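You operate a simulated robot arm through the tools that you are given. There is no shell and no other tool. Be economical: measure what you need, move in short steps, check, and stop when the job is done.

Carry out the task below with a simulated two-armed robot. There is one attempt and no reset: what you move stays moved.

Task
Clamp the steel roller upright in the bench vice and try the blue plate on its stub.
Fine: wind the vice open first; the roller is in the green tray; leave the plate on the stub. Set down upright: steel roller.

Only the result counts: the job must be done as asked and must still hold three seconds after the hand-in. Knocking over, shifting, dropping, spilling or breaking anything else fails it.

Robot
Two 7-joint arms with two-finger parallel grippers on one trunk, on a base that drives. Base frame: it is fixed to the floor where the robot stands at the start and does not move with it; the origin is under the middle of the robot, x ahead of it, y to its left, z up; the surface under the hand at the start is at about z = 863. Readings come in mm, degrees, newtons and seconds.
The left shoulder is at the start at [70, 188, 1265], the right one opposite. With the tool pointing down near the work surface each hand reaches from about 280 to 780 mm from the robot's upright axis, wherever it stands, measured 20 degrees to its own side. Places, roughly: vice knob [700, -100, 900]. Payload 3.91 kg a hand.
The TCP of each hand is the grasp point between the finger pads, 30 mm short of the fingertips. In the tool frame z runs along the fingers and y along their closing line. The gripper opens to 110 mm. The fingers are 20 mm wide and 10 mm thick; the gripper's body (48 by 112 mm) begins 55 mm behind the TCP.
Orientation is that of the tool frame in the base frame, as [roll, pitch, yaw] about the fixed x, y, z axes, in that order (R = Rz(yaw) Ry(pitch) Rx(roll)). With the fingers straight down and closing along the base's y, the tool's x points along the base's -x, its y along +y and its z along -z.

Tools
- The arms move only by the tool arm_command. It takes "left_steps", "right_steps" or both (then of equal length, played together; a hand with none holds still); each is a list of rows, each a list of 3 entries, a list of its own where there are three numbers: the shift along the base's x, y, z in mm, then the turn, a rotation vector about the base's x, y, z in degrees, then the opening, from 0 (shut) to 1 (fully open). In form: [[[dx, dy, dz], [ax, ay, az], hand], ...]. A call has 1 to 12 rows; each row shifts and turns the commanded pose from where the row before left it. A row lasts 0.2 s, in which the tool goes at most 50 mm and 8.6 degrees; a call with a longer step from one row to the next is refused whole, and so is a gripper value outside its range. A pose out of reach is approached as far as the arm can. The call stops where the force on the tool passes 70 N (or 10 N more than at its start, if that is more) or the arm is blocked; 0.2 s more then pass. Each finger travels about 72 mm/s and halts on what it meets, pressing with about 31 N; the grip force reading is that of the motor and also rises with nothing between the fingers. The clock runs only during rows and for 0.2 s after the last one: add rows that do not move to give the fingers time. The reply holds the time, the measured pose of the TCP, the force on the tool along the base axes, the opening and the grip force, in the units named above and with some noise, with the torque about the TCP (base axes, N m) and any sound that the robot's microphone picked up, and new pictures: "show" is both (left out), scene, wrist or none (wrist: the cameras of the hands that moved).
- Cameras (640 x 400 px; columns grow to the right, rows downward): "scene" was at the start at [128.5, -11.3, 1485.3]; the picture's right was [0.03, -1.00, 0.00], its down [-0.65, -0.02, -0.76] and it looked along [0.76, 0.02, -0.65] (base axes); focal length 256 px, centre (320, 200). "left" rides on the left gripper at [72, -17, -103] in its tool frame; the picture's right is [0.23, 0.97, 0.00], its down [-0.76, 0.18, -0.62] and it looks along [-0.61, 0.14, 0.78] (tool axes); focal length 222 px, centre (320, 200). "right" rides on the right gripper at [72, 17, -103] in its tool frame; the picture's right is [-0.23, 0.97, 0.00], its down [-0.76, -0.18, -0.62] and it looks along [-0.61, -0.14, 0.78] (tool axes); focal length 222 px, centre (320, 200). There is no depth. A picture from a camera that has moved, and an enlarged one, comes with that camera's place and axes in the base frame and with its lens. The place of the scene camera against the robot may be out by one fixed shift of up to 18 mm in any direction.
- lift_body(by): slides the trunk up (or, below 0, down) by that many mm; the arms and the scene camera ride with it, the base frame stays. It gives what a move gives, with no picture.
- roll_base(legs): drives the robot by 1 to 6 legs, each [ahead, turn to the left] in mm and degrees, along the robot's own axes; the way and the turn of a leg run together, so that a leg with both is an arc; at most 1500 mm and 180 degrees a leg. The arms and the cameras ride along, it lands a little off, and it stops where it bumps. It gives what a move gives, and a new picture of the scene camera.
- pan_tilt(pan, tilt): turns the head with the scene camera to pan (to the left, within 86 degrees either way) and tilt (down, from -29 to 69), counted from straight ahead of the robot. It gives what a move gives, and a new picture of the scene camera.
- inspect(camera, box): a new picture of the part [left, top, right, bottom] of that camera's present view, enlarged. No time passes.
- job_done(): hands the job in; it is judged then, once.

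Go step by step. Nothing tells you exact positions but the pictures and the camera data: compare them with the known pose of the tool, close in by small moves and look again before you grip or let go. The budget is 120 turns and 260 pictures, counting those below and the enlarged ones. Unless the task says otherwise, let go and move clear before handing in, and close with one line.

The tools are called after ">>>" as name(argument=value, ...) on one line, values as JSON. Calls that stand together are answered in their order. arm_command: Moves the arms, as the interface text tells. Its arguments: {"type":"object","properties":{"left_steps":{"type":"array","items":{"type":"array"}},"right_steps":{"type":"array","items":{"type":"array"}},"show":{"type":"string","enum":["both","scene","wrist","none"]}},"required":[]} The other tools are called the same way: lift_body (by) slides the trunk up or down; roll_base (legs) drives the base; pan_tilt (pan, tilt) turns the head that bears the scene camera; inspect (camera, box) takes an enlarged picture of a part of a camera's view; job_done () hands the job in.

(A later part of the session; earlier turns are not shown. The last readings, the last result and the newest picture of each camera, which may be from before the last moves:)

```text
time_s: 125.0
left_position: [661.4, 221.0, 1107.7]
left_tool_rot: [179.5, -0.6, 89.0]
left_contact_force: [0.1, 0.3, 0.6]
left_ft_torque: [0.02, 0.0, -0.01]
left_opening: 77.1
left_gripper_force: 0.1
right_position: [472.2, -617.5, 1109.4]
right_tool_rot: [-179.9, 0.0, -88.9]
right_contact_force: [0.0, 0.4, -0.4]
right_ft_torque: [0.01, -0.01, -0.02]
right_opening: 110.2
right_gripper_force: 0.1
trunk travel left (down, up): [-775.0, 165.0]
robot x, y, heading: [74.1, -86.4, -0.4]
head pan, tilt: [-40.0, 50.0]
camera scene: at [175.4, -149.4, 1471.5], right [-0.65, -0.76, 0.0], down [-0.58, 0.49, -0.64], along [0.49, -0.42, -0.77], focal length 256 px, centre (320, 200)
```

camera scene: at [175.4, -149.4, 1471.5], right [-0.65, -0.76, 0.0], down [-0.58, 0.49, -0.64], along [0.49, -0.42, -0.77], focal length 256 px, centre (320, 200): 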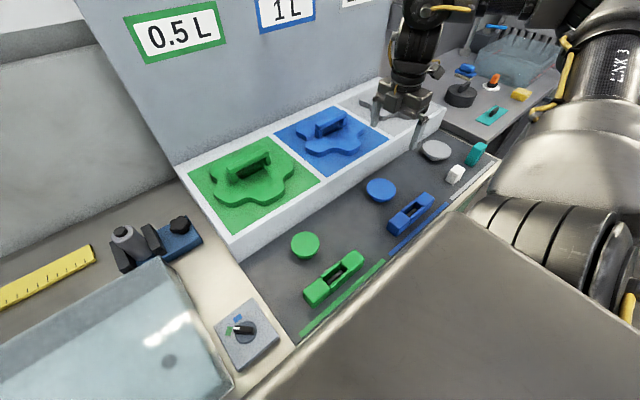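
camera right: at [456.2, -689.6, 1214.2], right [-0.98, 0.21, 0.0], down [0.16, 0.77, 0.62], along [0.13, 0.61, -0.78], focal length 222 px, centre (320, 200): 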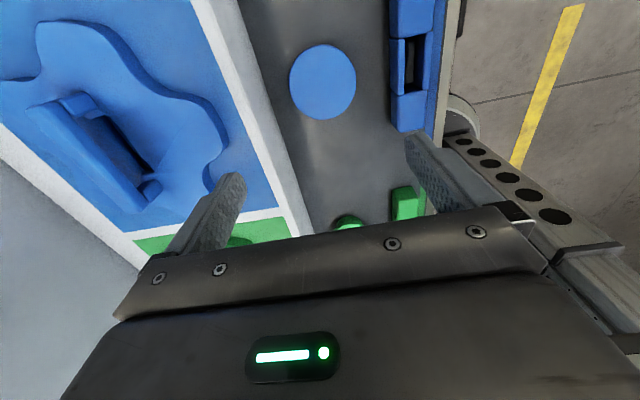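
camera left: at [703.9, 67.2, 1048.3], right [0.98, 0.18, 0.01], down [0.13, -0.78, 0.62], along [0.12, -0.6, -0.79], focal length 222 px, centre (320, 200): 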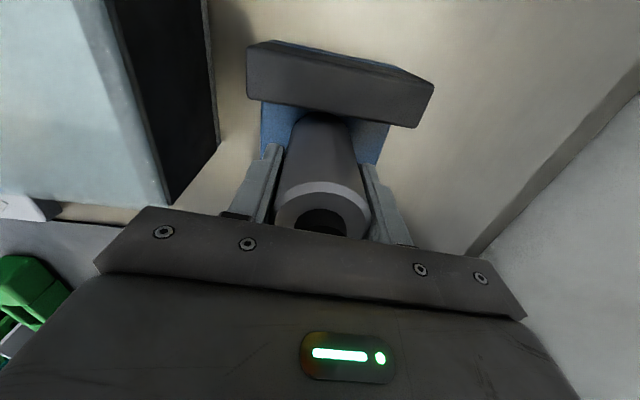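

>>> inspect(camera="scene", box=[340, 130, 470, 230])

>>> inspect(camera="right", box=[240, 20, 460, 160])

```text
4.00 times, centred on (405, 180) of scene
camera zoom: at [175.4, -149.4, 1471.5], right [-0.65, -0.76, 0.0], down [-0.58, 0.49, -0.64], along [0.49, -0.42, -0.77], focal length 1022 px, centre (-20, 280)
```

zoom: 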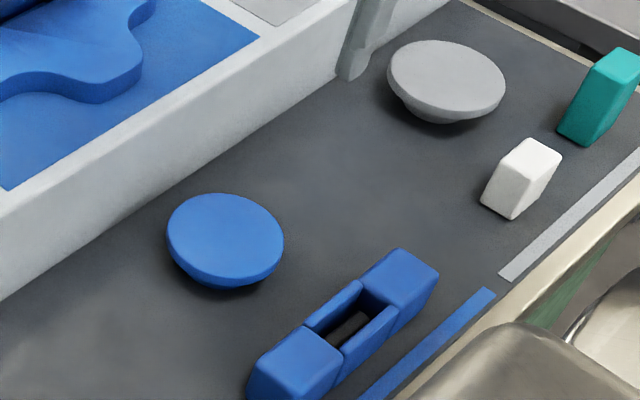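

```text
2.86 times, centred on (350, 90) of right
camera zoom: at [455.6, -689.7, 1214.4], right [-0.98, 0.21, 0.0], down [0.16, 0.77, 0.62], along [0.13, 0.61, -0.78], focal length 635 px, centre (234, 514)
```

zoom: 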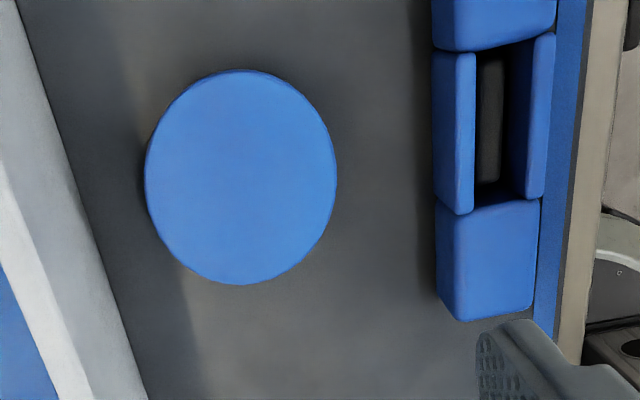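

The blue plate is a disc of about 90 mm on a hub, centred near [466, -629], with the reach at its limit. I'll back off slightly and turn the base 25° right.

>>> roll_base(legs=[[-50, 0], [0, -25]])

```text
time_s: 127.2
left_position: [687.5, -53.4, 1108.0]
left_tool_rot: [179.3, -0.6, 64.4]
left_contact_force: [0.5, 0.2, -0.7]
left_ft_torque: [0.01, -0.01, 0.02]
left_opening: 77.0
left_gripper_force: 0.0
right_position: [164.3, -736.0, 1110.6]
right_tool_rot: [-180.0, 0.0, -113.6]
right_contact_force: [-0.4, -0.1, 0.4]
right_ft_torque: [-0.02, 0.03, 0.0]
right_opening: 110.4
right_gripper_force: 0.0
trunk travel left (down, up): [-775.0, 165.0]
robot x, y, heading: [26.7, -85.5, -24.7]
head pan, tilt: [-40.0, 50.0]
camera scene: at [94.7, -189.9, 1471.5], right [-0.91, -0.42, 0.0], down [-0.32, 0.69, -0.64], along [0.27, -0.58, -0.77], focal length 256 px, centre (320, 200)
```

scene: 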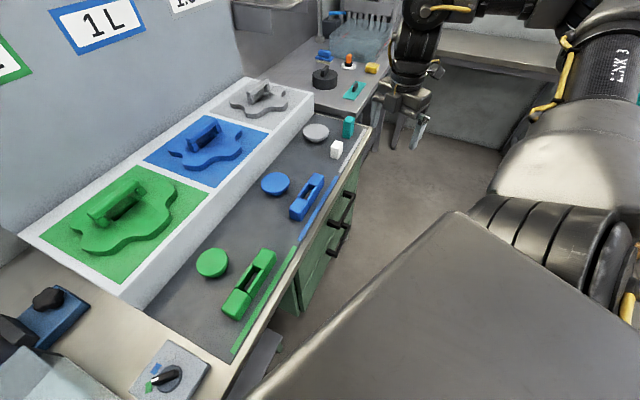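

>>> arm_command(right_steps=[[[38, 13, 0], [0, 0, 3], 1], [[38, 13, 0], [0, 0, 3], 1], [[38, 13, 0], [0, 0, 3], 1], [[38, 13, 0], [0, 0, 3], 1], [[38, 13, 0], [0, 0, 3], 1], [[38, 14, 0], [0, 0, 3], 1], [[37, 14, -20], [0, 0, 3], 1], [[37, 14, -25], [0, 0, 3], 1], [[0, 0, -40], [0, 0, 0], 1], [[0, 0, 0], [0, 0, 0], 1]])

```text
time_s: 129.4
left_position: [687.8, -53.2, 1107.9]
left_tool_rot: [179.6, -0.6, 64.3]
left_contact_force: [0.2, 0.3, 0.2]
left_ft_torque: [0.04, -0.01, -0.01]
left_opening: 77.1
left_gripper_force: 0.0
right_position: [460.9, -629.2, 1023.5]
right_tool_rot: [-180.0, -0.1, -89.6]
right_contact_force: [0.2, 0.1, 0.4]
right_ft_torque: [0.01, -0.01, 0.02]
right_opening: 109.9
right_gripper_force: 0.0
trunk travel left (down, up): [-775.0, 165.0]
robot x, y, heading: [20.7, -86.9, -24.8]
head pan, tilt: [-40.0, 50.0]
camera scene: at [94.3, -189.8, 1471.6], right [-0.91, -0.42, 0.0], down [-0.32, 0.69, -0.64], along [0.27, -0.58, -0.77], focal length 256 px, centre (320, 200)
camera right: at [443.1, -699.8, 1127.7], right [-0.98, 0.22, 0.0], down [0.17, 0.76, 0.62], along [0.14, 0.61, -0.78], focal length 222 px, centre (320, 200)
```

scene: 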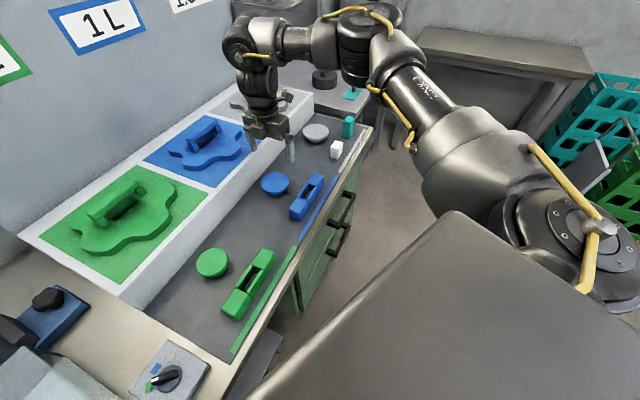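
right: 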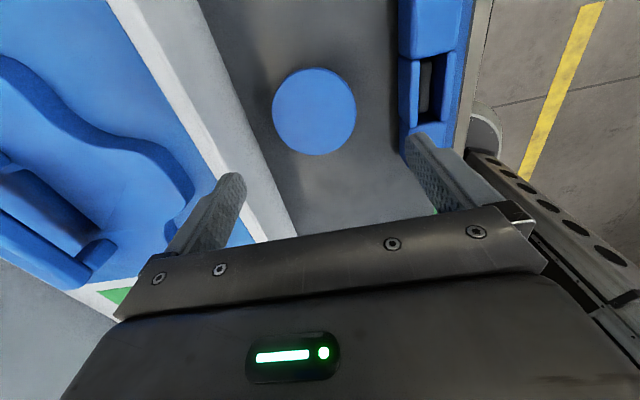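

The plate's centre is [466, -630] with its top at about z 889, diameter about 88 mm. I'll centre the hand and lower to z 910 for a check.

>>> arm_command(right_steps=[[[5, -1, -25], [0, 0, 0], 0.96], [[0, 0, -35], [0, 0, 0], 0.95], [[0, 0, -35], [0, 0, 0], 0.95], [[0, 0, -18], [0, 0, 0], 0.95], [[0, 0, 0], [0, 0, 0], 0.95]])

>>> inspect(camera="scene", box=[210, 80, 340, 210])

```text
time_s: 130.6
left_position: [685.6, -52.0, 1108.9]
left_tool_rot: [179.5, -0.6, 64.2]
left_contact_force: [0.3, 0.2, -0.8]
left_ft_torque: [-0.01, -0.03, 0.0]
left_opening: 76.9
left_gripper_force: 0.1
right_position: [468.1, -629.1, 912.4]
right_tool_rot: [-179.8, 0.0, -89.7]
right_contact_force: [-0.5, -0.9, 0.2]
right_ft_torque: [0.02, 0.01, 0.02]
right_opening: 104.5
right_gripper_force: 0.2
trunk travel left (down, up): [-775.0, 165.0]
robot x, y, heading: [18.9, -88.9, -24.6]
head pan, tilt: [-40.0, 50.0]
camera scene: at [94.5, -189.8, 1471.5], right [-0.91, -0.42, 0.0], down [-0.32, 0.69, -0.64], along [0.27, -0.58, -0.77], focal length 256 px, centre (320, 200)
camera right: at [451.4, -700.8, 1015.7], right [-0.98, 0.22, 0.0], down [0.17, 0.76, 0.62], along [0.14, 0.61, -0.78], focal length 222 px, centre (320, 200)
```

scene: 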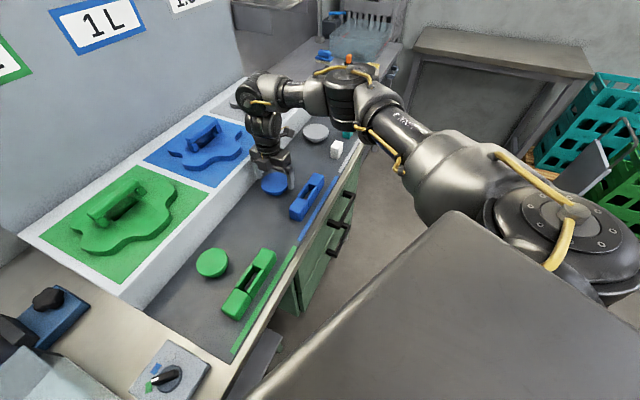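
right: 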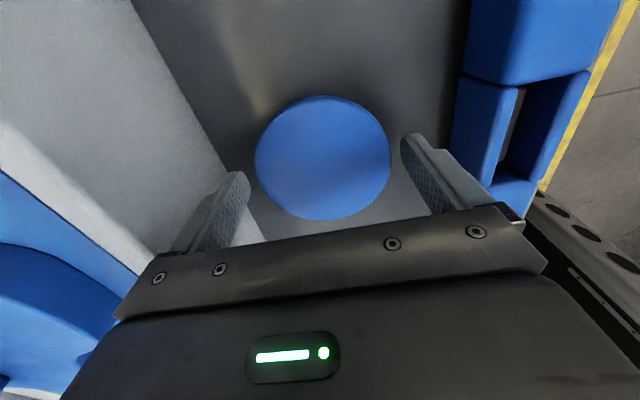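

```text
3.08 times, centred on (275, 145) of scene
camera zoom: at [94.5, -189.8, 1471.5], right [-0.91, -0.42, 0.0], down [-0.32, 0.69, -0.64], along [0.27, -0.58, -0.77], focal length 786 px, centre (458, 369)
```

zoom: 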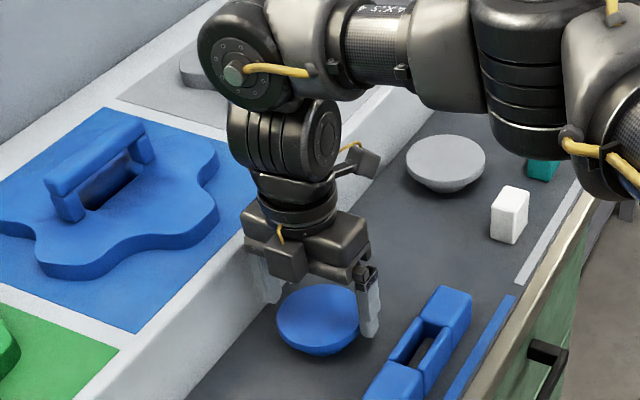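

>>> arm_command(right_steps=[[[-2, -2, -8], [0, 0, 0], 0.95], [[0, 0, -8], [0, 0, 0], 0.95], [[0, 0, 0], [0, 0, 0], 0.95]], show="wrist")

>>> inspect(camera="scene", box=[240, 140, 320, 210])

```text
time_s: 131.4
left_position: [686.4, -52.3, 1108.9]
left_tool_rot: [179.5, -0.6, 64.3]
left_contact_force: [1.0, 0.0, -0.3]
left_ft_torque: [0.0, 0.02, -0.02]
left_opening: 77.0
left_gripper_force: 0.1
right_position: [468.6, -632.3, 896.6]
right_tool_rot: [-179.9, -0.1, -89.6]
right_contact_force: [-0.2, -0.3, 0.0]
right_ft_torque: [-0.01, 0.02, 0.0]
right_opening: 104.4
right_gripper_force: 0.1
trunk travel left (down, up): [-775.0, 165.0]
robot x, y, heading: [26.7, -86.9, -25.0]
head pan, tilt: [-40.0, 50.0]
camera right: at [450.4, -703.3, 1000.4], right [-0.98, 0.22, 0.0], down [0.17, 0.76, 0.62], along [0.14, 0.61, -0.78], focal length 222 px, centre (320, 200)
```

right: 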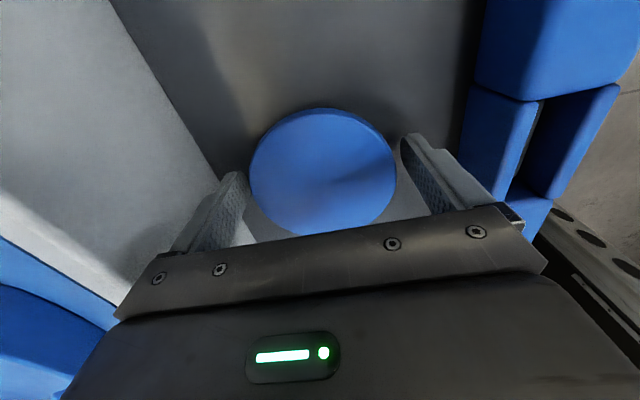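

```text
5.71 times, centred on (280, 175) of scene
camera zoom: at [94.8, -189.8, 1471.5], right [-0.91, -0.42, 0.0], down [-0.32, 0.69, -0.64], along [0.27, -0.58, -0.77], focal length 1460 px, centre (549, 343)
```

zoom: 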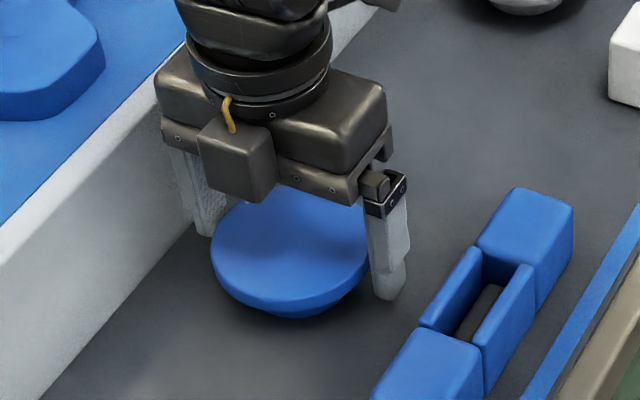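

>>> arm_command(right_steps=[[[0, -3, 0], [0, 0, 0], 0.95], [[0, 0, 0], [0, 0, 0], 0.8], [[0, 0, 0], [0, 0, 0], 0.72], [[0, 0, 0], [0, 0, 0], 0.72], [[0, 0, 0], [0, 0, 0], 0.72]], show="wrist")

>>> inspect(camera="scene", box=[240, 140, 320, 210])

```text
time_s: 132.6
left_position: [686.7, -53.5, 1107.2]
left_tool_rot: [179.5, -0.6, 64.3]
left_contact_force: [0.5, -0.2, 0.1]
left_ft_torque: [0.01, -0.02, -0.02]
left_opening: 77.0
left_gripper_force: 0.0
right_position: [468.7, -636.8, 896.2]
right_tool_rot: [179.9, -0.1, -89.6]
right_contact_force: [-1.0, 0.4, -0.1]
right_ft_torque: [-0.02, 0.05, -0.02]
right_opening: 88.9
right_gripper_force: 31.2
trunk travel left (down, up): [-775.0, 165.0]
robot x, y, heading: [26.1, -86.0, -25.2]
head pan, tilt: [-40.0, 50.0]
camera right: at [450.9, -706.7, 1000.5], right [-0.98, 0.22, 0.0], down [0.17, 0.76, 0.62], along [0.14, 0.61, -0.78], focal length 222 px, centre (320, 200)
```

right: 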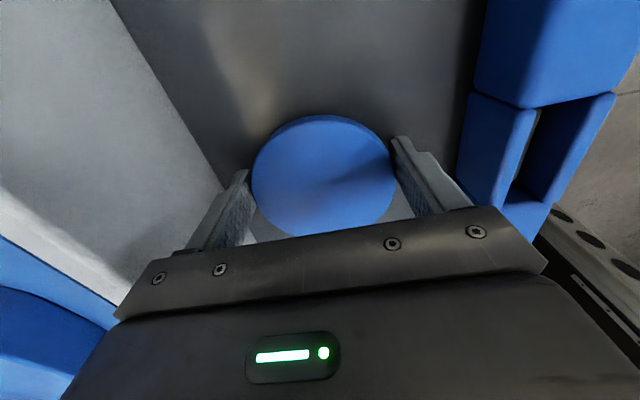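

```text
5.71 times, centred on (280, 175) of scene
camera zoom: at [94.8, -190.1, 1471.5], right [-0.91, -0.42, 0.0], down [-0.32, 0.69, -0.64], along [0.27, -0.58, -0.77], focal length 1460 px, centre (549, 343)
```

zoom: 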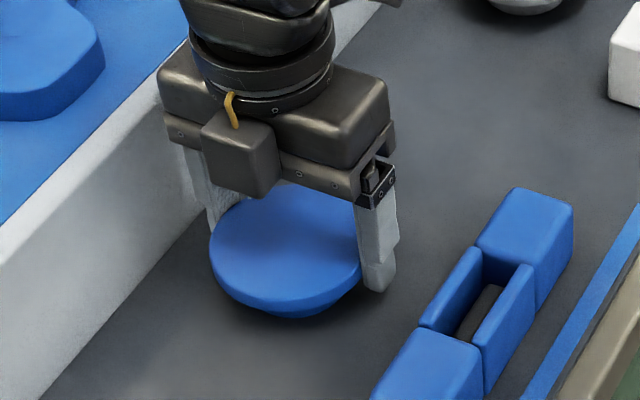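

Gripped at 88.9 mm. I'll lift and check that it comes along level.

>>> arm_command(right_steps=[[[0, 0, 10], [0, 0, 0], 0.72], [[0, 0, 20], [0, 0, 0], 0.72], [[0, 0, 40], [0, 0, 0], 0.72], [[0, 0, 45], [0, 0, 0], 0.72], [[0, 0, 0], [0, 0, 0], 0.72]])

>>> inspect(camera="scene", box=[220, 80, 330, 210])

```text
time_s: 133.8
left_position: [687.8, -52.9, 1107.7]
left_tool_rot: [179.6, -0.7, 64.4]
left_contact_force: [0.8, -1.2, 0.1]
left_ft_torque: [0.01, 0.01, 0.03]
left_opening: 77.2
left_gripper_force: 0.1
right_position: [468.6, -635.8, 1010.3]
right_tool_rot: [-180.0, 0.0, -89.7]
right_contact_force: [-0.1, -0.1, -1.3]
right_ft_torque: [-0.01, 0.03, 0.01]
right_opening: 88.8
right_gripper_force: 31.1
trunk travel left (down, up): [-775.0, 165.0]
robot x, y, heading: [23.1, -85.1, -24.9]
head pan, tilt: [-40.0, 50.0]
camera scene: at [95.4, -191.2, 1471.3], right [-0.91, -0.42, 0.0], down [-0.32, 0.69, -0.64], along [0.27, -0.58, -0.77], focal length 256 px, centre (320, 200)
camera right: at [451.6, -707.3, 1114.4], right [-0.98, 0.22, 0.0], down [0.17, 0.76, 0.62], along [0.14, 0.61, -0.78], focal length 222 px, centre (320, 200)
```

scene: 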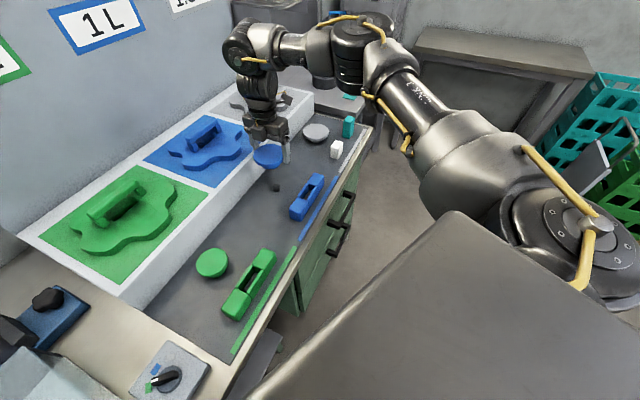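
right: 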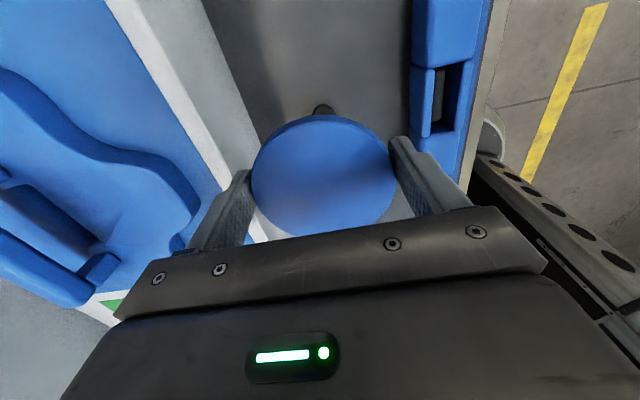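

```text
3.08 times, centred on (275, 145) of scene
camera zoom: at [95.4, -191.2, 1471.3], right [-0.91, -0.42, 0.0], down [-0.32, 0.69, -0.64], along [0.27, -0.58, -0.77], focal length 786 px, centre (458, 369)
```

zoom: 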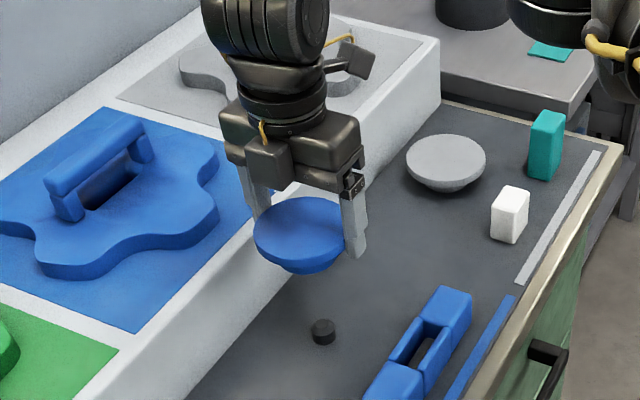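

The plate lifted cleanly, revealing the peg it sat on, so it's indeed a socketed plate. I'll raise both hands and drive to where the right hand can reach the roller's stub.

>>> arm_command(left_steps=[[[-10, 0, 45], [0, 0, 0], 0.7], [[-10, 0, 45], [0, 0, 0], 0.7], [[0, 0, 0], [0, 0, 0], 0.7]], right_steps=[[[0, 0, 45], [0, 0, 0], 0.72], [[0, 0, 45], [0, 0, 0], 0.72], [[0, 0, 30], [0, 0, 0], 0.72]], show="none")

>>> roll_base(legs=[[-60, 0], [0, 70], [145, 0], [0, -45]])

>>> pan_tilt(pan=0, tilt=45)

```text
time_s: 134.6
left_position: [668.2, -52.1, 1196.4]
left_tool_rot: [179.6, -0.6, 64.3]
left_contact_force: [-0.5, 0.1, -0.4]
left_ft_torque: [-0.01, 0.03, 0.0]
left_opening: 77.1
left_gripper_force: 0.0
right_position: [469.6, -633.2, 1130.2]
right_tool_rot: [179.9, 0.1, -89.5]
right_contact_force: [-0.2, -0.2, -0.8]
right_ft_torque: [-0.04, 0.0, -0.01]
right_opening: 89.0
right_gripper_force: 31.3
trunk travel left (down, up): [-775.0, 165.0]
robot x, y, heading: [23.2, -88.0, -25.1]
head pan, tilt: [-40.0, 50.0]
```

```text
time_s: 141.7
left_position: [642.0, 347.6, 1197.1]
left_tool_rot: [179.5, -0.6, 89.2]
left_contact_force: [-0.3, 0.6, -0.2]
left_ft_torque: [0.02, 0.02, -0.01]
left_opening: 77.2
left_gripper_force: 0.0
right_position: [707.6, -262.9, 1129.9]
right_tool_rot: [-180.0, 0.0, -64.8]
right_contact_force: [-0.3, -0.8, -1.5]
right_ft_torque: [0.0, -0.01, 0.01]
right_opening: 88.7
right_gripper_force: 31.2
trunk travel left (down, up): [-775.0, 165.0]
robot x, y, heading: [72.7, 47.2, 0.0]
head pan, tilt: [-40.0, 50.0]
camera scene: at [175.4, -16.3, 1471.5], right [-0.64, -0.76, 0.0], down [-0.59, 0.49, -0.64], along [0.49, -0.41, -0.77], focal length 256 px, centre (320, 200)
```

scene: 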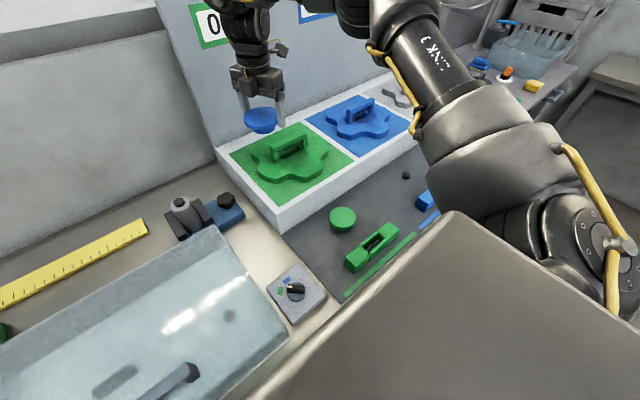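

```text
time_s: 142.8
left_position: [642.6, 346.6, 1196.7]
left_tool_rot: [179.5, -0.7, 89.2]
left_contact_force: [-0.2, 0.1, 0.1]
left_ft_torque: [-0.01, 0.0, 0.02]
left_opening: 76.9
left_gripper_force: 0.0
right_position: [706.9, -262.5, 1131.8]
right_tool_rot: [179.9, 0.0, -64.8]
right_contact_force: [0.0, 0.4, -1.2]
right_ft_torque: [0.01, 0.01, -0.03]
right_opening: 88.9
right_gripper_force: 31.3
trunk travel left (down, up): [-775.0, 165.0]
robot x, y, heading: [74.2, 44.5, 0.1]
head pan, tilt: [0.0, 45.0]
camera scene: at [197.7, 32.7, 1478.4], right [0.0, -1.0, 0.0], down [-0.71, 0.0, -0.71], along [0.71, 0.0, -0.71], focal length 256 px, centre (320, 200)
```

scene: 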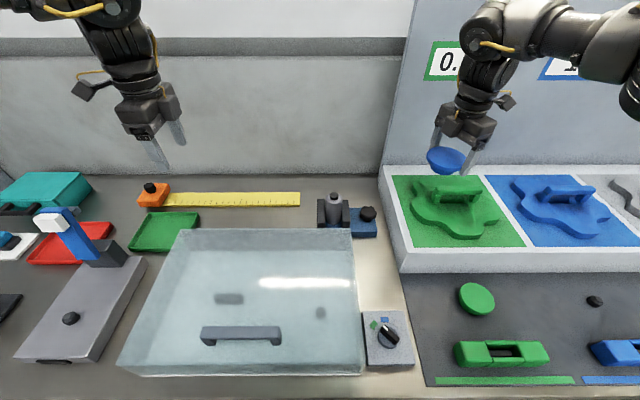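

The base is well placed. I'll turn the right hand to yaw -90 over the stub at about [716, 4], high, and bring the left hand to the left as an observing camera.

>>> arm_command(right_steps=[[[1, 33, -4], [0, 0, -3.2], 0.72], [[1, 33, -4], [0, 0, -3.2], 0.72], [[1, 33, -4], [0, 0, -3.2], 0.72], [[1, 33, -4], [0, 0, -3.2], 0.72], [[1, 33, -4], [0, 0, -3.2], 0.72], [[1, 33, -4], [0, 0, -3.2], 0.72], [[2, 33, -4], [0, 0, -3.2], 0.72], [[2, 34, -4], [0, 0, -3], 0.72], [[0, 0, 0], [0, 0, 0], 0.72]], left_steps=[[[9, -20, -8], [0, 0, 0], 0.7], [[9, -20, -8], [0, 0, 0], 0.7], [[9, -20, -8], [0, 0, 0], 0.7], [[9, -20, -8], [0, 0, 0], 0.7], [[9, -20, -8], [0, 0, 0], 0.7], [[9, -20, -8], [0, 0, 0], 0.7], [[9, -20, -8], [0, 0, 0], 0.7], [[9, -20, -8], [0, 0, 0], 0.7], [[0, 0, 0], [0, 0, 0], 0.7]])

```text
time_s: 144.8
left_position: [714.5, 187.8, 1130.6]
left_tool_rot: [179.5, -0.6, 89.2]
left_contact_force: [-1.1, -0.2, 0.4]
left_ft_torque: [0.02, 0.01, -0.01]
left_opening: 77.1
left_gripper_force: 0.0
right_position: [715.4, 3.1, 1096.4]
right_tool_rot: [-179.9, 0.0, -90.2]
right_contact_force: [-0.9, -0.2, -1.4]
right_ft_torque: [0.01, 0.0, 0.01]
right_opening: 88.7
right_gripper_force: 31.6
trunk travel left (down, up): [-775.0, 165.0]
robot x, y, heading: [73.4, 47.8, -0.2]
head pan, tilt: [0.0, 45.0]
camera scene: at [197.4, 31.9, 1478.4], right [0.0, -1.0, 0.0], down [-0.71, 0.0, -0.71], along [0.71, 0.0, -0.71], focal length 256 px, centre (320, 200)
camera right: at [696.8, -68.8, 1201.3], right [-0.97, 0.23, 0.0], down [0.18, 0.76, 0.62], along [0.14, 0.61, -0.78], focal length 222 px, centre (320, 200)
camera left: at [698.6, 259.3, 1234.5], right [0.98, 0.21, 0.01], down [0.16, -0.77, 0.62], along [0.14, -0.6, -0.79], focal length 222 px, centre (320, 200)
```

scene: 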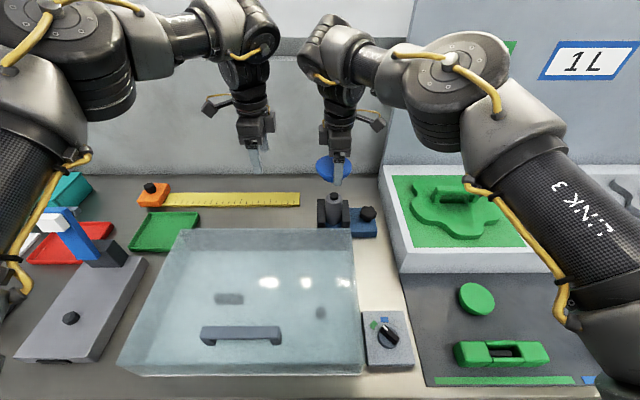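
right: 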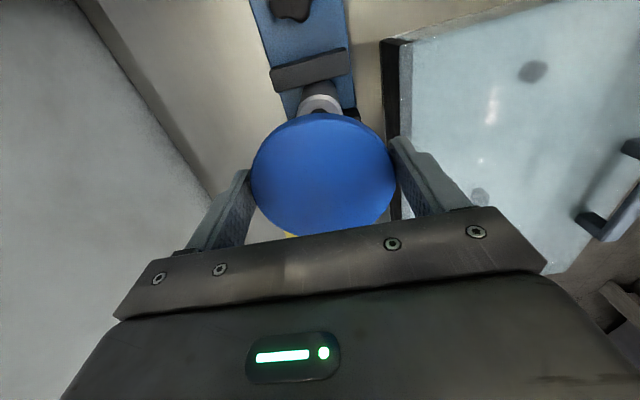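
left: 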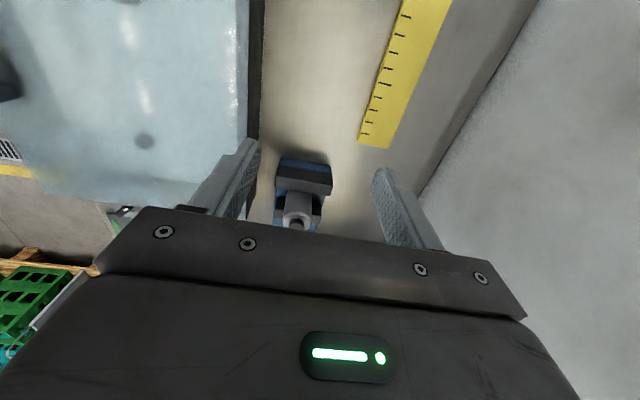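

The scene camera now faces straight ahead, so columns give y directly. I'll zoom on the stub and the hovering plate.

>>> inspect(camera="scene", box=[300, 140, 380, 240])

>>> inspect(camera="left", box=[250, 130, 360, 240])

```text
4.00 times, centred on (340, 190) of scene
camera zoom: at [197.4, 31.9, 1478.4], right [0.0, -1.0, 0.0], down [-0.71, 0.0, -0.71], along [0.71, 0.0, -0.71], focal length 1022 px, centre (240, 240)
```

zoom: 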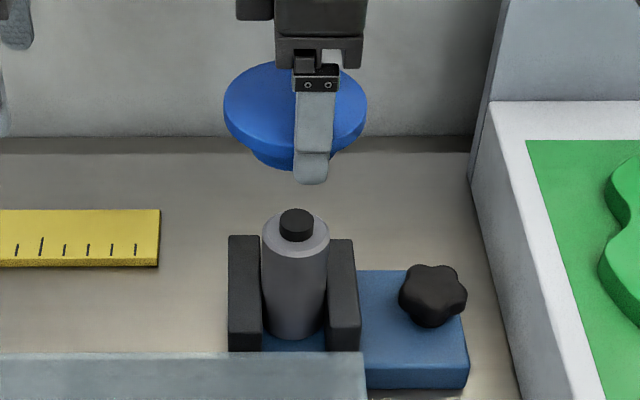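

```text
3.64 times, centred on (305, 185) of left
camera zoom: at [698.6, 259.3, 1234.5], right [0.98, 0.21, 0.01], down [0.16, -0.77, 0.62], along [0.14, -0.6, -0.79], focal length 808 px, centre (374, 254)
```

zoom: 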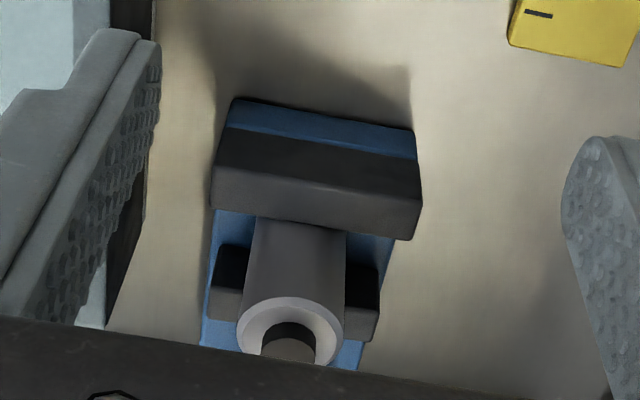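

In the scene view the plate's centre lies about 5.5 mm too far in +y relative to the stub. I'll correct that and lower to z≈1040.

>>> arm_command(right_steps=[[[1, -5.5, -15], [0, 0, 0], 0.72], [[0, 0, -25], [0, 0, 0], 0.72], [[0, 0, -16], [0, 0, 0], 0.72], [[0, 0, 0], [0, 0, 0], 0.72]], show="wrist")

>>> inspect(camera="scene", box=[310, 160, 370, 230])

>>> inspect(camera="left", box=[250, 130, 360, 240])

```text
time_s: 145.8
left_position: [715.2, 187.5, 1129.8]
left_tool_rot: [179.5, -0.5, 89.2]
left_contact_force: [-0.5, 0.1, -0.3]
left_ft_torque: [0.03, 0.0, -0.02]
left_opening: 77.0
left_gripper_force: 0.1
right_position: [717.8, -1.5, 1040.6]
right_tool_rot: [180.0, 0.0, -90.2]
right_contact_force: [-0.4, 0.1, -1.1]
right_ft_torque: [-0.03, -0.01, -0.02]
right_opening: 88.9
right_gripper_force: 30.8
trunk travel left (down, up): [-775.0, 165.0]
robot x, y, heading: [71.7, 48.5, -0.1]
head pan, tilt: [0.0, 45.0]
camera right: at [698.1, -73.5, 1144.5], right [-0.97, 0.23, 0.0], down [0.18, 0.76, 0.62], along [0.14, 0.61, -0.78], focal length 222 px, centre (320, 200)
```

right: 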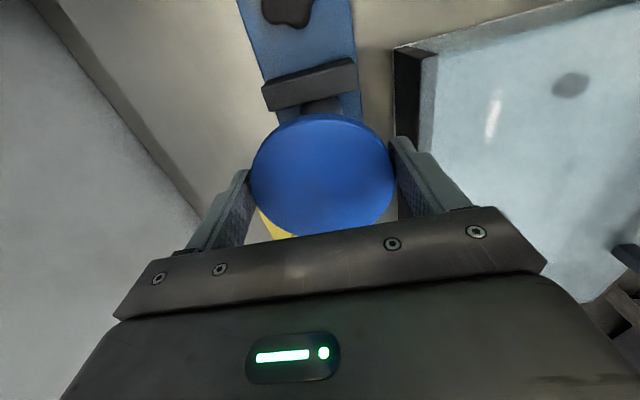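

```text
5.71 times, centred on (340, 195) of scene
camera zoom: at [197.5, 32.5, 1478.4], right [0.0, -1.0, 0.0], down [-0.71, 0.0, -0.71], along [0.71, 0.0, -0.71], focal length 1460 px, centre (206, 229)
```

zoom: 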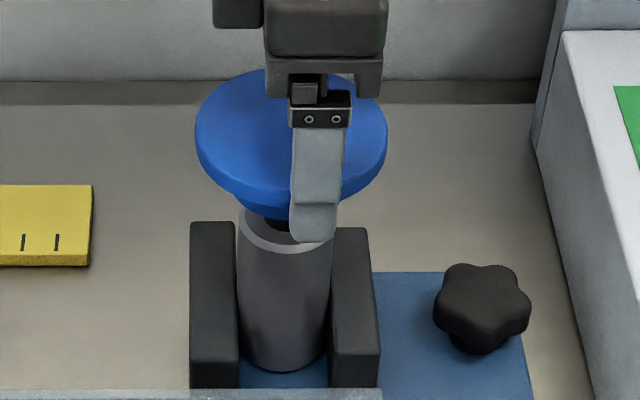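

```text
3.64 times, centred on (305, 185) of left
camera zoom: at [698.6, 259.9, 1234.4], right [0.98, 0.21, 0.01], down [0.16, -0.77, 0.62], along [0.14, -0.6, -0.79], focal length 808 px, centre (374, 254)
```

zoom: 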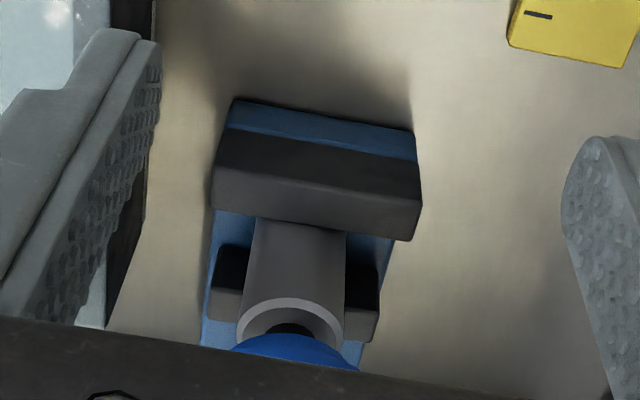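

The plate is now aligned with the stub within about 1 mm in both views. I'll lower to z≈1020, then feel downward.

>>> arm_command(right_steps=[[[0, 0.5, -10], [0, 0, 0], 0.72], [[0, 0, -10], [0, 0, 0], 0.72], [[0, 0, 0], [0, 0, 0], 0.72]], show="none")

>>> inspect(camera="scene", box=[310, 160, 370, 230])

```text
time_s: 146.6
left_position: [714.4, 189.5, 1130.6]
left_tool_rot: [179.6, -0.7, 89.2]
left_contact_force: [0.1, -0.5, 0.4]
left_ft_torque: [0.01, -0.01, 0.0]
left_opening: 77.0
left_gripper_force: 0.0
right_position: [717.5, -2.2, 1021.2]
right_tool_rot: [-179.8, 0.1, -90.2]
right_contact_force: [-0.5, 0.3, -0.9]
right_ft_torque: [0.0, -0.01, -0.01]
right_opening: 88.8
right_gripper_force: 30.8
trunk travel left (down, up): [-775.0, 165.0]
robot x, y, heading: [72.5, 47.5, -0.1]
head pan, tilt: [0.0, 45.0]
```

```text
5.71 times, centred on (340, 195) of scene
camera zoom: at [197.5, 32.7, 1478.4], right [0.0, -1.0, 0.0], down [-0.71, 0.0, -0.71], along [0.71, 0.0, -0.71], focal length 1460 px, centre (206, 229)
```

zoom: 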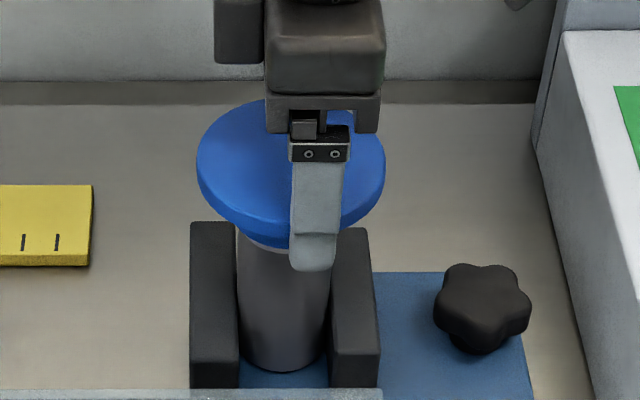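

>>> arm_command(right_steps=[[[0, 1, -4], [0, 0, 0], 0.72], [[0, 0, -3], [0, 0, 0], 0.72], [[0, 0, 0], [0, 0, 0], 0.72]], show="none")

>>> arm_command(right_steps=[[[0, 0, -3], [0, 0, 0], 0.72], [[0, 0, 0], [0, 0, 0], 0.72]], show="none")

```text
time_s: 147.4
left_position: [713.6, 188.4, 1132.7]
left_tool_rot: [179.4, -0.6, 89.2]
left_contact_force: [-0.9, 1.0, -0.7]
left_ft_torque: [-0.02, 0.04, -0.03]
left_opening: 76.9
left_gripper_force: 0.1
right_position: [717.5, -1.6, 1017.6]
right_tool_rot: [-179.7, 0.0, -90.2]
right_contact_force: [3.8, 0.6, 19.7]
right_ft_torque: [0.14, 0.07, -0.03]
right_opening: 89.0
right_gripper_force: 31.2
trunk travel left (down, up): [-775.0, 165.0]
robot x, y, heading: [69.2, 46.9, -0.0]
head pan, tilt: [0.0, 45.0]
```

```text
time_s: 148.0
left_position: [711.8, 188.1, 1132.1]
left_tool_rot: [179.4, -0.6, 89.1]
left_contact_force: [-0.7, 0.3, -0.2]
left_ft_torque: [-0.03, -0.05, -0.01]
left_opening: 76.8
left_gripper_force: 0.1
right_position: [717.2, -2.1, 1015.3]
right_tool_rot: [-179.7, 0.0, -90.3]
right_contact_force: [5.4, 0.2, 30.1]
right_ft_torque: [0.32, -0.08, -0.09]
right_opening: 89.0
right_gripper_force: 31.1
trunk travel left (down, up): [-775.0, 165.0]
robot x, y, heading: [75.3, 48.1, 0.1]
head pan, tilt: [0.0, 45.0]
```

>>> inspect(camera="scene", box=[310, 160, 370, 230])

>>> inspect(camera="left", box=[270, 180, 350, 240])

```text
5.71 times, centred on (340, 195) of scene
camera zoom: at [194.3, 33.0, 1478.9], right [0.0, -1.0, 0.0], down [-0.71, 0.0, -0.71], along [0.71, 0.0, -0.71], focal length 1460 px, centre (206, 229)
```

zoom: 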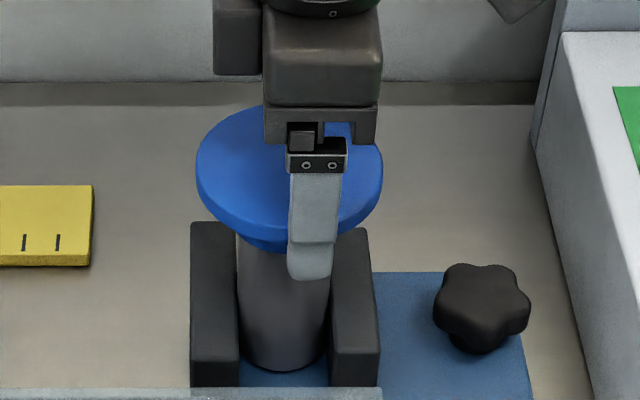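

```text
6.67 times, centred on (310, 210) of left
camera zoom: at [695.9, 260.3, 1236.0], right [0.98, 0.21, 0.01], down [0.16, -0.77, 0.62], along [0.14, -0.6, -0.79], focal length 1481 px, centre (387, 133)
```

zoom: 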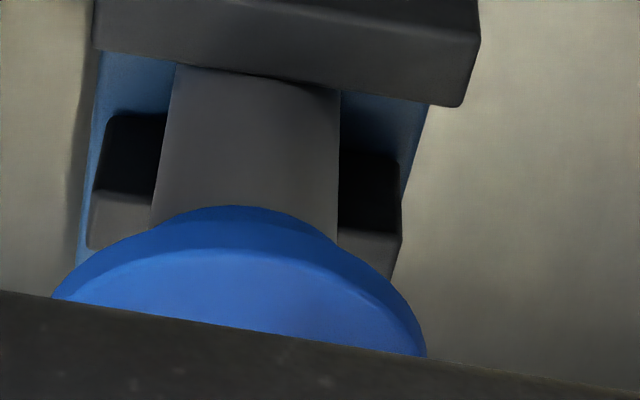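

The hub seems to be resting on the stub top, not inserted (gap to the roller body about 6-9 mm), with the plate about 1.5–2 mm too far to -y. I'll ease up, shift +1.5 mm in y, and press lightly again.

>>> arm_command(right_steps=[[[0, 0, 6], [0, 0, 0], 0.72], [[0, 1.5, 0], [0, 0, 0], 0.72], [[0, 0, -3], [0, 0, 0], 0.72], [[0, 0, -3], [0, 0, 0], 0.72], [[0, 0, 0], [0, 0, 0], 0.72]], show="none")

```text
time_s: 149.2
left_position: [712.9, 187.7, 1131.9]
left_tool_rot: [179.4, -0.6, 89.3]
left_contact_force: [0.3, -0.2, -0.2]
left_ft_torque: [0.02, 0.06, 0.03]
left_opening: 77.3
left_gripper_force: 0.2
right_position: [716.0, -0.4, 1015.1]
right_tool_rot: [-179.8, 0.1, -90.2]
right_contact_force: [1.7, -0.2, 26.9]
right_ft_torque: [0.03, 0.37, 0.02]
right_opening: 88.9
right_gripper_force: 30.7
trunk travel left (down, up): [-775.0, 165.0]
robot x, y, heading: [71.3, 48.5, -0.1]
head pan, tilt: [0.0, 45.0]
```

The contact torque has flipped sides, so the hole is close to the stub. I'll press lightly and make a small lateral search.

>>> arm_command(right_steps=[[[0, 0, 3.5], [0, 0, 0], 0.72], [[0, -0.8, 0], [0, 0, 0], 0.72], [[-1, 0, 0], [0, 0, 0], 0.72], [[-1, 0, 0], [0, 0, 0], 0.72], [[0, 0.8, 0], [0, 0, 0], 0.72], [[0, 0.8, 0], [0, 0, 0], 0.72], [[1, 0, 0], [0, 0, 0], 0.72], [[1, 0, 0], [0, 0, 0], 0.72], [[0, 0, 0], [0, 0, 0], 0.72]], show="none")

```text
time_s: 151.2
left_position: [714.6, 189.2, 1129.9]
left_tool_rot: [179.5, -0.7, 89.2]
left_contact_force: [0.8, -0.6, 0.1]
left_ft_torque: [-0.01, -0.01, 0.02]
left_opening: 76.8
left_gripper_force: 0.1
right_position: [719.7, -0.8, 1015.5]
right_tool_rot: [179.9, 0.1, -90.2]
right_contact_force: [-0.5, 0.6, -1.2]
right_ft_torque: [0.0, 0.0, 0.01]
right_opening: 89.0
right_gripper_force: 30.6
trunk travel left (down, up): [-775.0, 165.0]
robot x, y, heading: [73.4, 46.4, -0.1]
head pan, tilt: [0.0, 45.0]
```

No contact force at z 1015.5 now. I'll lower further in small steps.

>>> arm_command(right_steps=[[[-1, 0, -2], [0, 0, 0], 0.72], [[0, 0, 0], [0, 0, 0], 0.72]], show="none")

>>> arm_command(right_steps=[[[0, 0, -2], [0, 0, 0], 0.72], [[0, 0, 0], [0, 0, 0], 0.72]], show="none")

>>> inspect(camera="scene", box=[310, 160, 370, 230])

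```text
time_s: 151.8
left_position: [713.6, 187.5, 1130.3]
left_tool_rot: [179.6, -0.5, 89.2]
left_contact_force: [0.2, 0.4, 0.5]
left_ft_torque: [0.03, 0.02, 0.0]
left_opening: 77.0
left_gripper_force: 0.1
right_position: [717.0, 1.0, 1014.9]
right_tool_rot: [-179.9, 0.1, -90.1]
right_contact_force: [1.6, -1.1, 5.1]
right_ft_torque: [-0.05, 0.04, 0.03]
right_opening: 89.1
right_gripper_force: 31.3
trunk travel left (down, up): [-775.0, 165.0]
robot x, y, heading: [72.4, 48.1, -0.1]
head pan, tilt: [0.0, 45.0]
```

```text
time_s: 152.4
left_position: [712.7, 187.2, 1131.8]
left_tool_rot: [179.3, -0.6, 89.2]
left_contact_force: [0.9, -0.9, 0.1]
left_ft_torque: [-0.03, 0.03, 0.0]
left_opening: 77.2
left_gripper_force: 0.0
right_position: [716.5, 1.5, 1013.9]
right_tool_rot: [-179.6, 0.0, -90.2]
right_contact_force: [9.5, -0.5, 28.1]
right_ft_torque: [0.16, -0.53, -0.04]
right_opening: 88.9
right_gripper_force: 31.0
trunk travel left (down, up): [-775.0, 165.0]
robot x, y, heading: [73.4, 49.3, -0.3]
head pan, tilt: [0.0, 45.0]
```

```text
5.71 times, centred on (340, 195) of scene
camera zoom: at [195.4, 32.9, 1479.0], right [0.0, -1.0, 0.0], down [-0.71, 0.0, -0.71], along [0.71, 0.0, -0.71], focal length 1460 px, centre (206, 229)
```

zoom: 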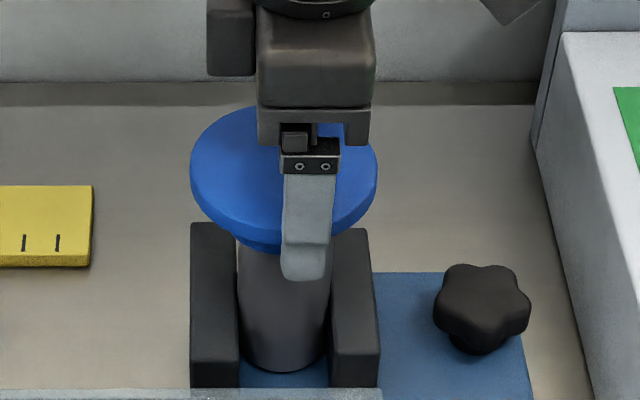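

>>> inspect(camera="scene", box=[327, 190, 363, 216])

>>> inspect(camera="left", box=[270, 190, 330, 235])

>>> inspect(camera="right", box=[240, 60, 410, 160])

```text
15.38 times, centred on (345, 203) of scene
camera zoom: at [195.4, 32.9, 1479.0], right [0.0, -1.0, 0.0], down [-0.71, 0.0, -0.71], along [0.71, 0.0, -0.71], focal length 3931 px, centre (-65, 154)
```

zoom: 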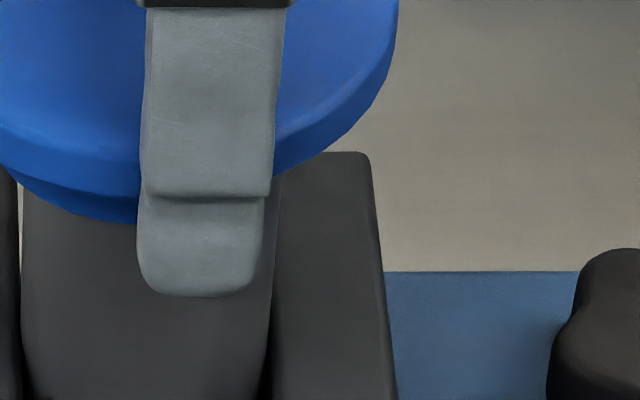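

```text
8.89 times, centred on (300, 212) of left
camera zoom: at [696.9, 260.3, 1235.7], right [0.98, 0.21, 0.01], down [0.16, -0.77, 0.62], along [0.14, -0.6, -0.79], focal length 1974 px, centre (498, 89)
```

zoom: 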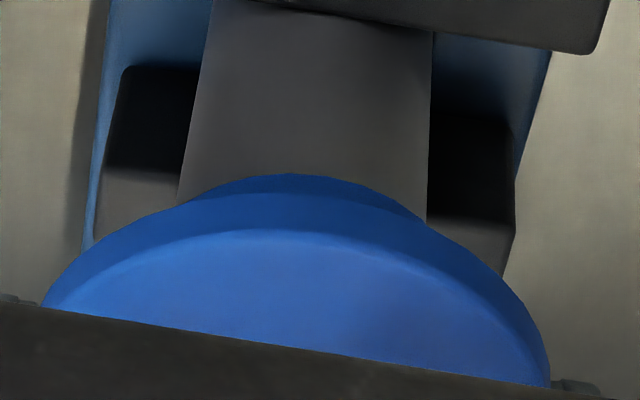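

```text
3.76 times, centred on (325, 110) of right
camera zoom: at [697.1, -70.7, 1119.1], right [-0.97, 0.23, -0.01], down [0.18, 0.76, 0.62], along [0.15, 0.61, -0.78], focal length 836 px, centre (301, 539)
```

zoom: 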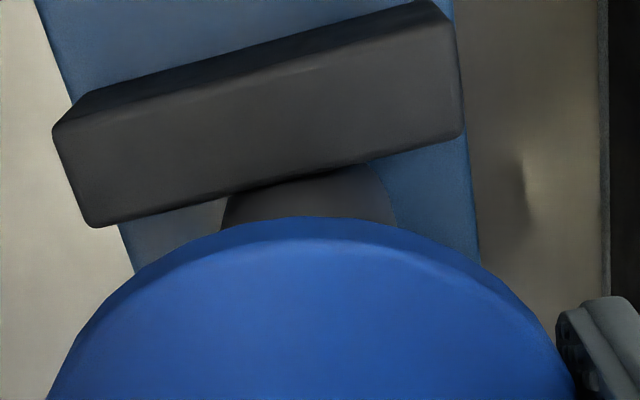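

It's ambiguous whether the hub is over the stub. I'll test: relieve the press and nudge 4 mm in y; a strong side force means the stub is in the socket.

>>> arm_command(right_steps=[[[0, 0, 3.5], [0, 0, 0], 0.72], [[0, 2, 0], [0, 0, 0], 0.72], [[0, 2, 0], [0, 0, 0], 0.72], [[0, 0, 0], [0, 0, 0], 0.72]], show="none")

>>> arm_command(right_steps=[[[0, -3, 0], [0, 0, 0], 0.72], [[0, -3, 0], [0, 0, 0], 0.72], [[0, -2, 0], [0, 0, 0], 0.72], [[0, 0, 0], [0, 0, 0], 0.72]], show="none")

```text
time_s: 153.4
left_position: [712.7, 186.8, 1131.2]
left_tool_rot: [179.5, -0.7, 89.2]
left_contact_force: [-0.4, 0.0, 0.2]
left_ft_torque: [0.0, -0.01, 0.02]
left_opening: 76.9
left_gripper_force: 0.1
right_position: [715.2, 3.2, 1015.0]
right_tool_rot: [-179.9, 0.1, -90.2]
right_contact_force: [-3.2, -6.0, 7.9]
right_ft_torque: [-0.3, 0.23, -0.05]
right_opening: 89.0
right_gripper_force: 30.8
trunk travel left (down, up): [-775.0, 165.0]
robot x, y, heading: [71.5, 46.9, -0.3]
head pan, tilt: [0.0, 45.0]
```

```text
time_s: 154.4
left_position: [714.0, 187.9, 1129.7]
left_tool_rot: [179.5, -0.6, 89.3]
left_contact_force: [0.9, -0.8, -0.4]
left_ft_torque: [0.03, -0.03, 0.0]
left_opening: 76.7
left_gripper_force: 0.1
right_position: [718.0, -2.9, 1015.1]
right_tool_rot: [179.9, -0.1, -90.2]
right_contact_force: [0.8, 0.8, 0.5]
right_ft_torque: [0.11, 0.0, -0.01]
right_opening: 88.8
right_gripper_force: 31.3
trunk travel left (down, up): [-775.0, 165.0]
robot x, y, heading: [68.7, 44.6, 0.0]
head pan, tilt: [0.0, 45.0]
```

>>> arm_command(right_steps=[[[0, 0, -2], [0, 0, 0], 0.72], [[0, 0, 0], [0, 0, 0], 0.72]], show="none")

>>> inspect(camera="scene", box=[310, 160, 370, 230])

>>> inspect(camera="right", box=[0, 0, 640, 400])

```text
time_s: 155.0
left_position: [712.5, 188.3, 1131.2]
left_tool_rot: [179.5, -0.6, 89.2]
left_contact_force: [-0.9, 0.0, 0.1]
left_ft_torque: [0.01, -0.01, 0.01]
left_opening: 77.0
left_gripper_force: 0.1
right_position: [716.1, -3.7, 1013.9]
right_tool_rot: [-179.7, 0.0, -90.2]
right_contact_force: [6.3, 1.8, 17.5]
right_ft_torque: [0.43, -0.22, -0.11]
right_opening: 88.6
right_gripper_force: 30.9
trunk travel left (down, up): [-775.0, 165.0]
robot x, y, heading: [75.1, 42.9, 0.1]
head pan, tilt: [0.0, 45.0]
```

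```text
5.71 times, centred on (340, 195) of scene
camera zoom: at [196.2, 33.2, 1478.8], right [0.0, -1.0, 0.0], down [-0.71, 0.0, -0.71], along [0.71, 0.0, -0.71], focal length 1460 px, centre (206, 229)
```

zoom: 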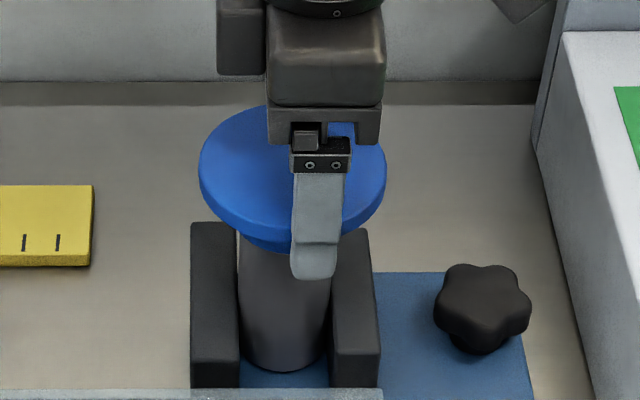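

```text
1.00 times, centred on (320, 200) of right (not enlarged: the box is as wide or as high as the picture)
camera zoom: at [697.9, -74.8, 1119.1], right [-0.97, 0.23, 0.0], down [0.18, 0.76, 0.62], along [0.15, 0.61, -0.78], focal length 222 px, centre (320, 200)
```

zoom: 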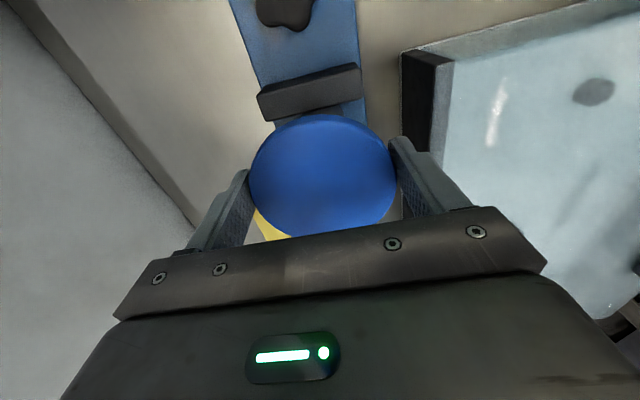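

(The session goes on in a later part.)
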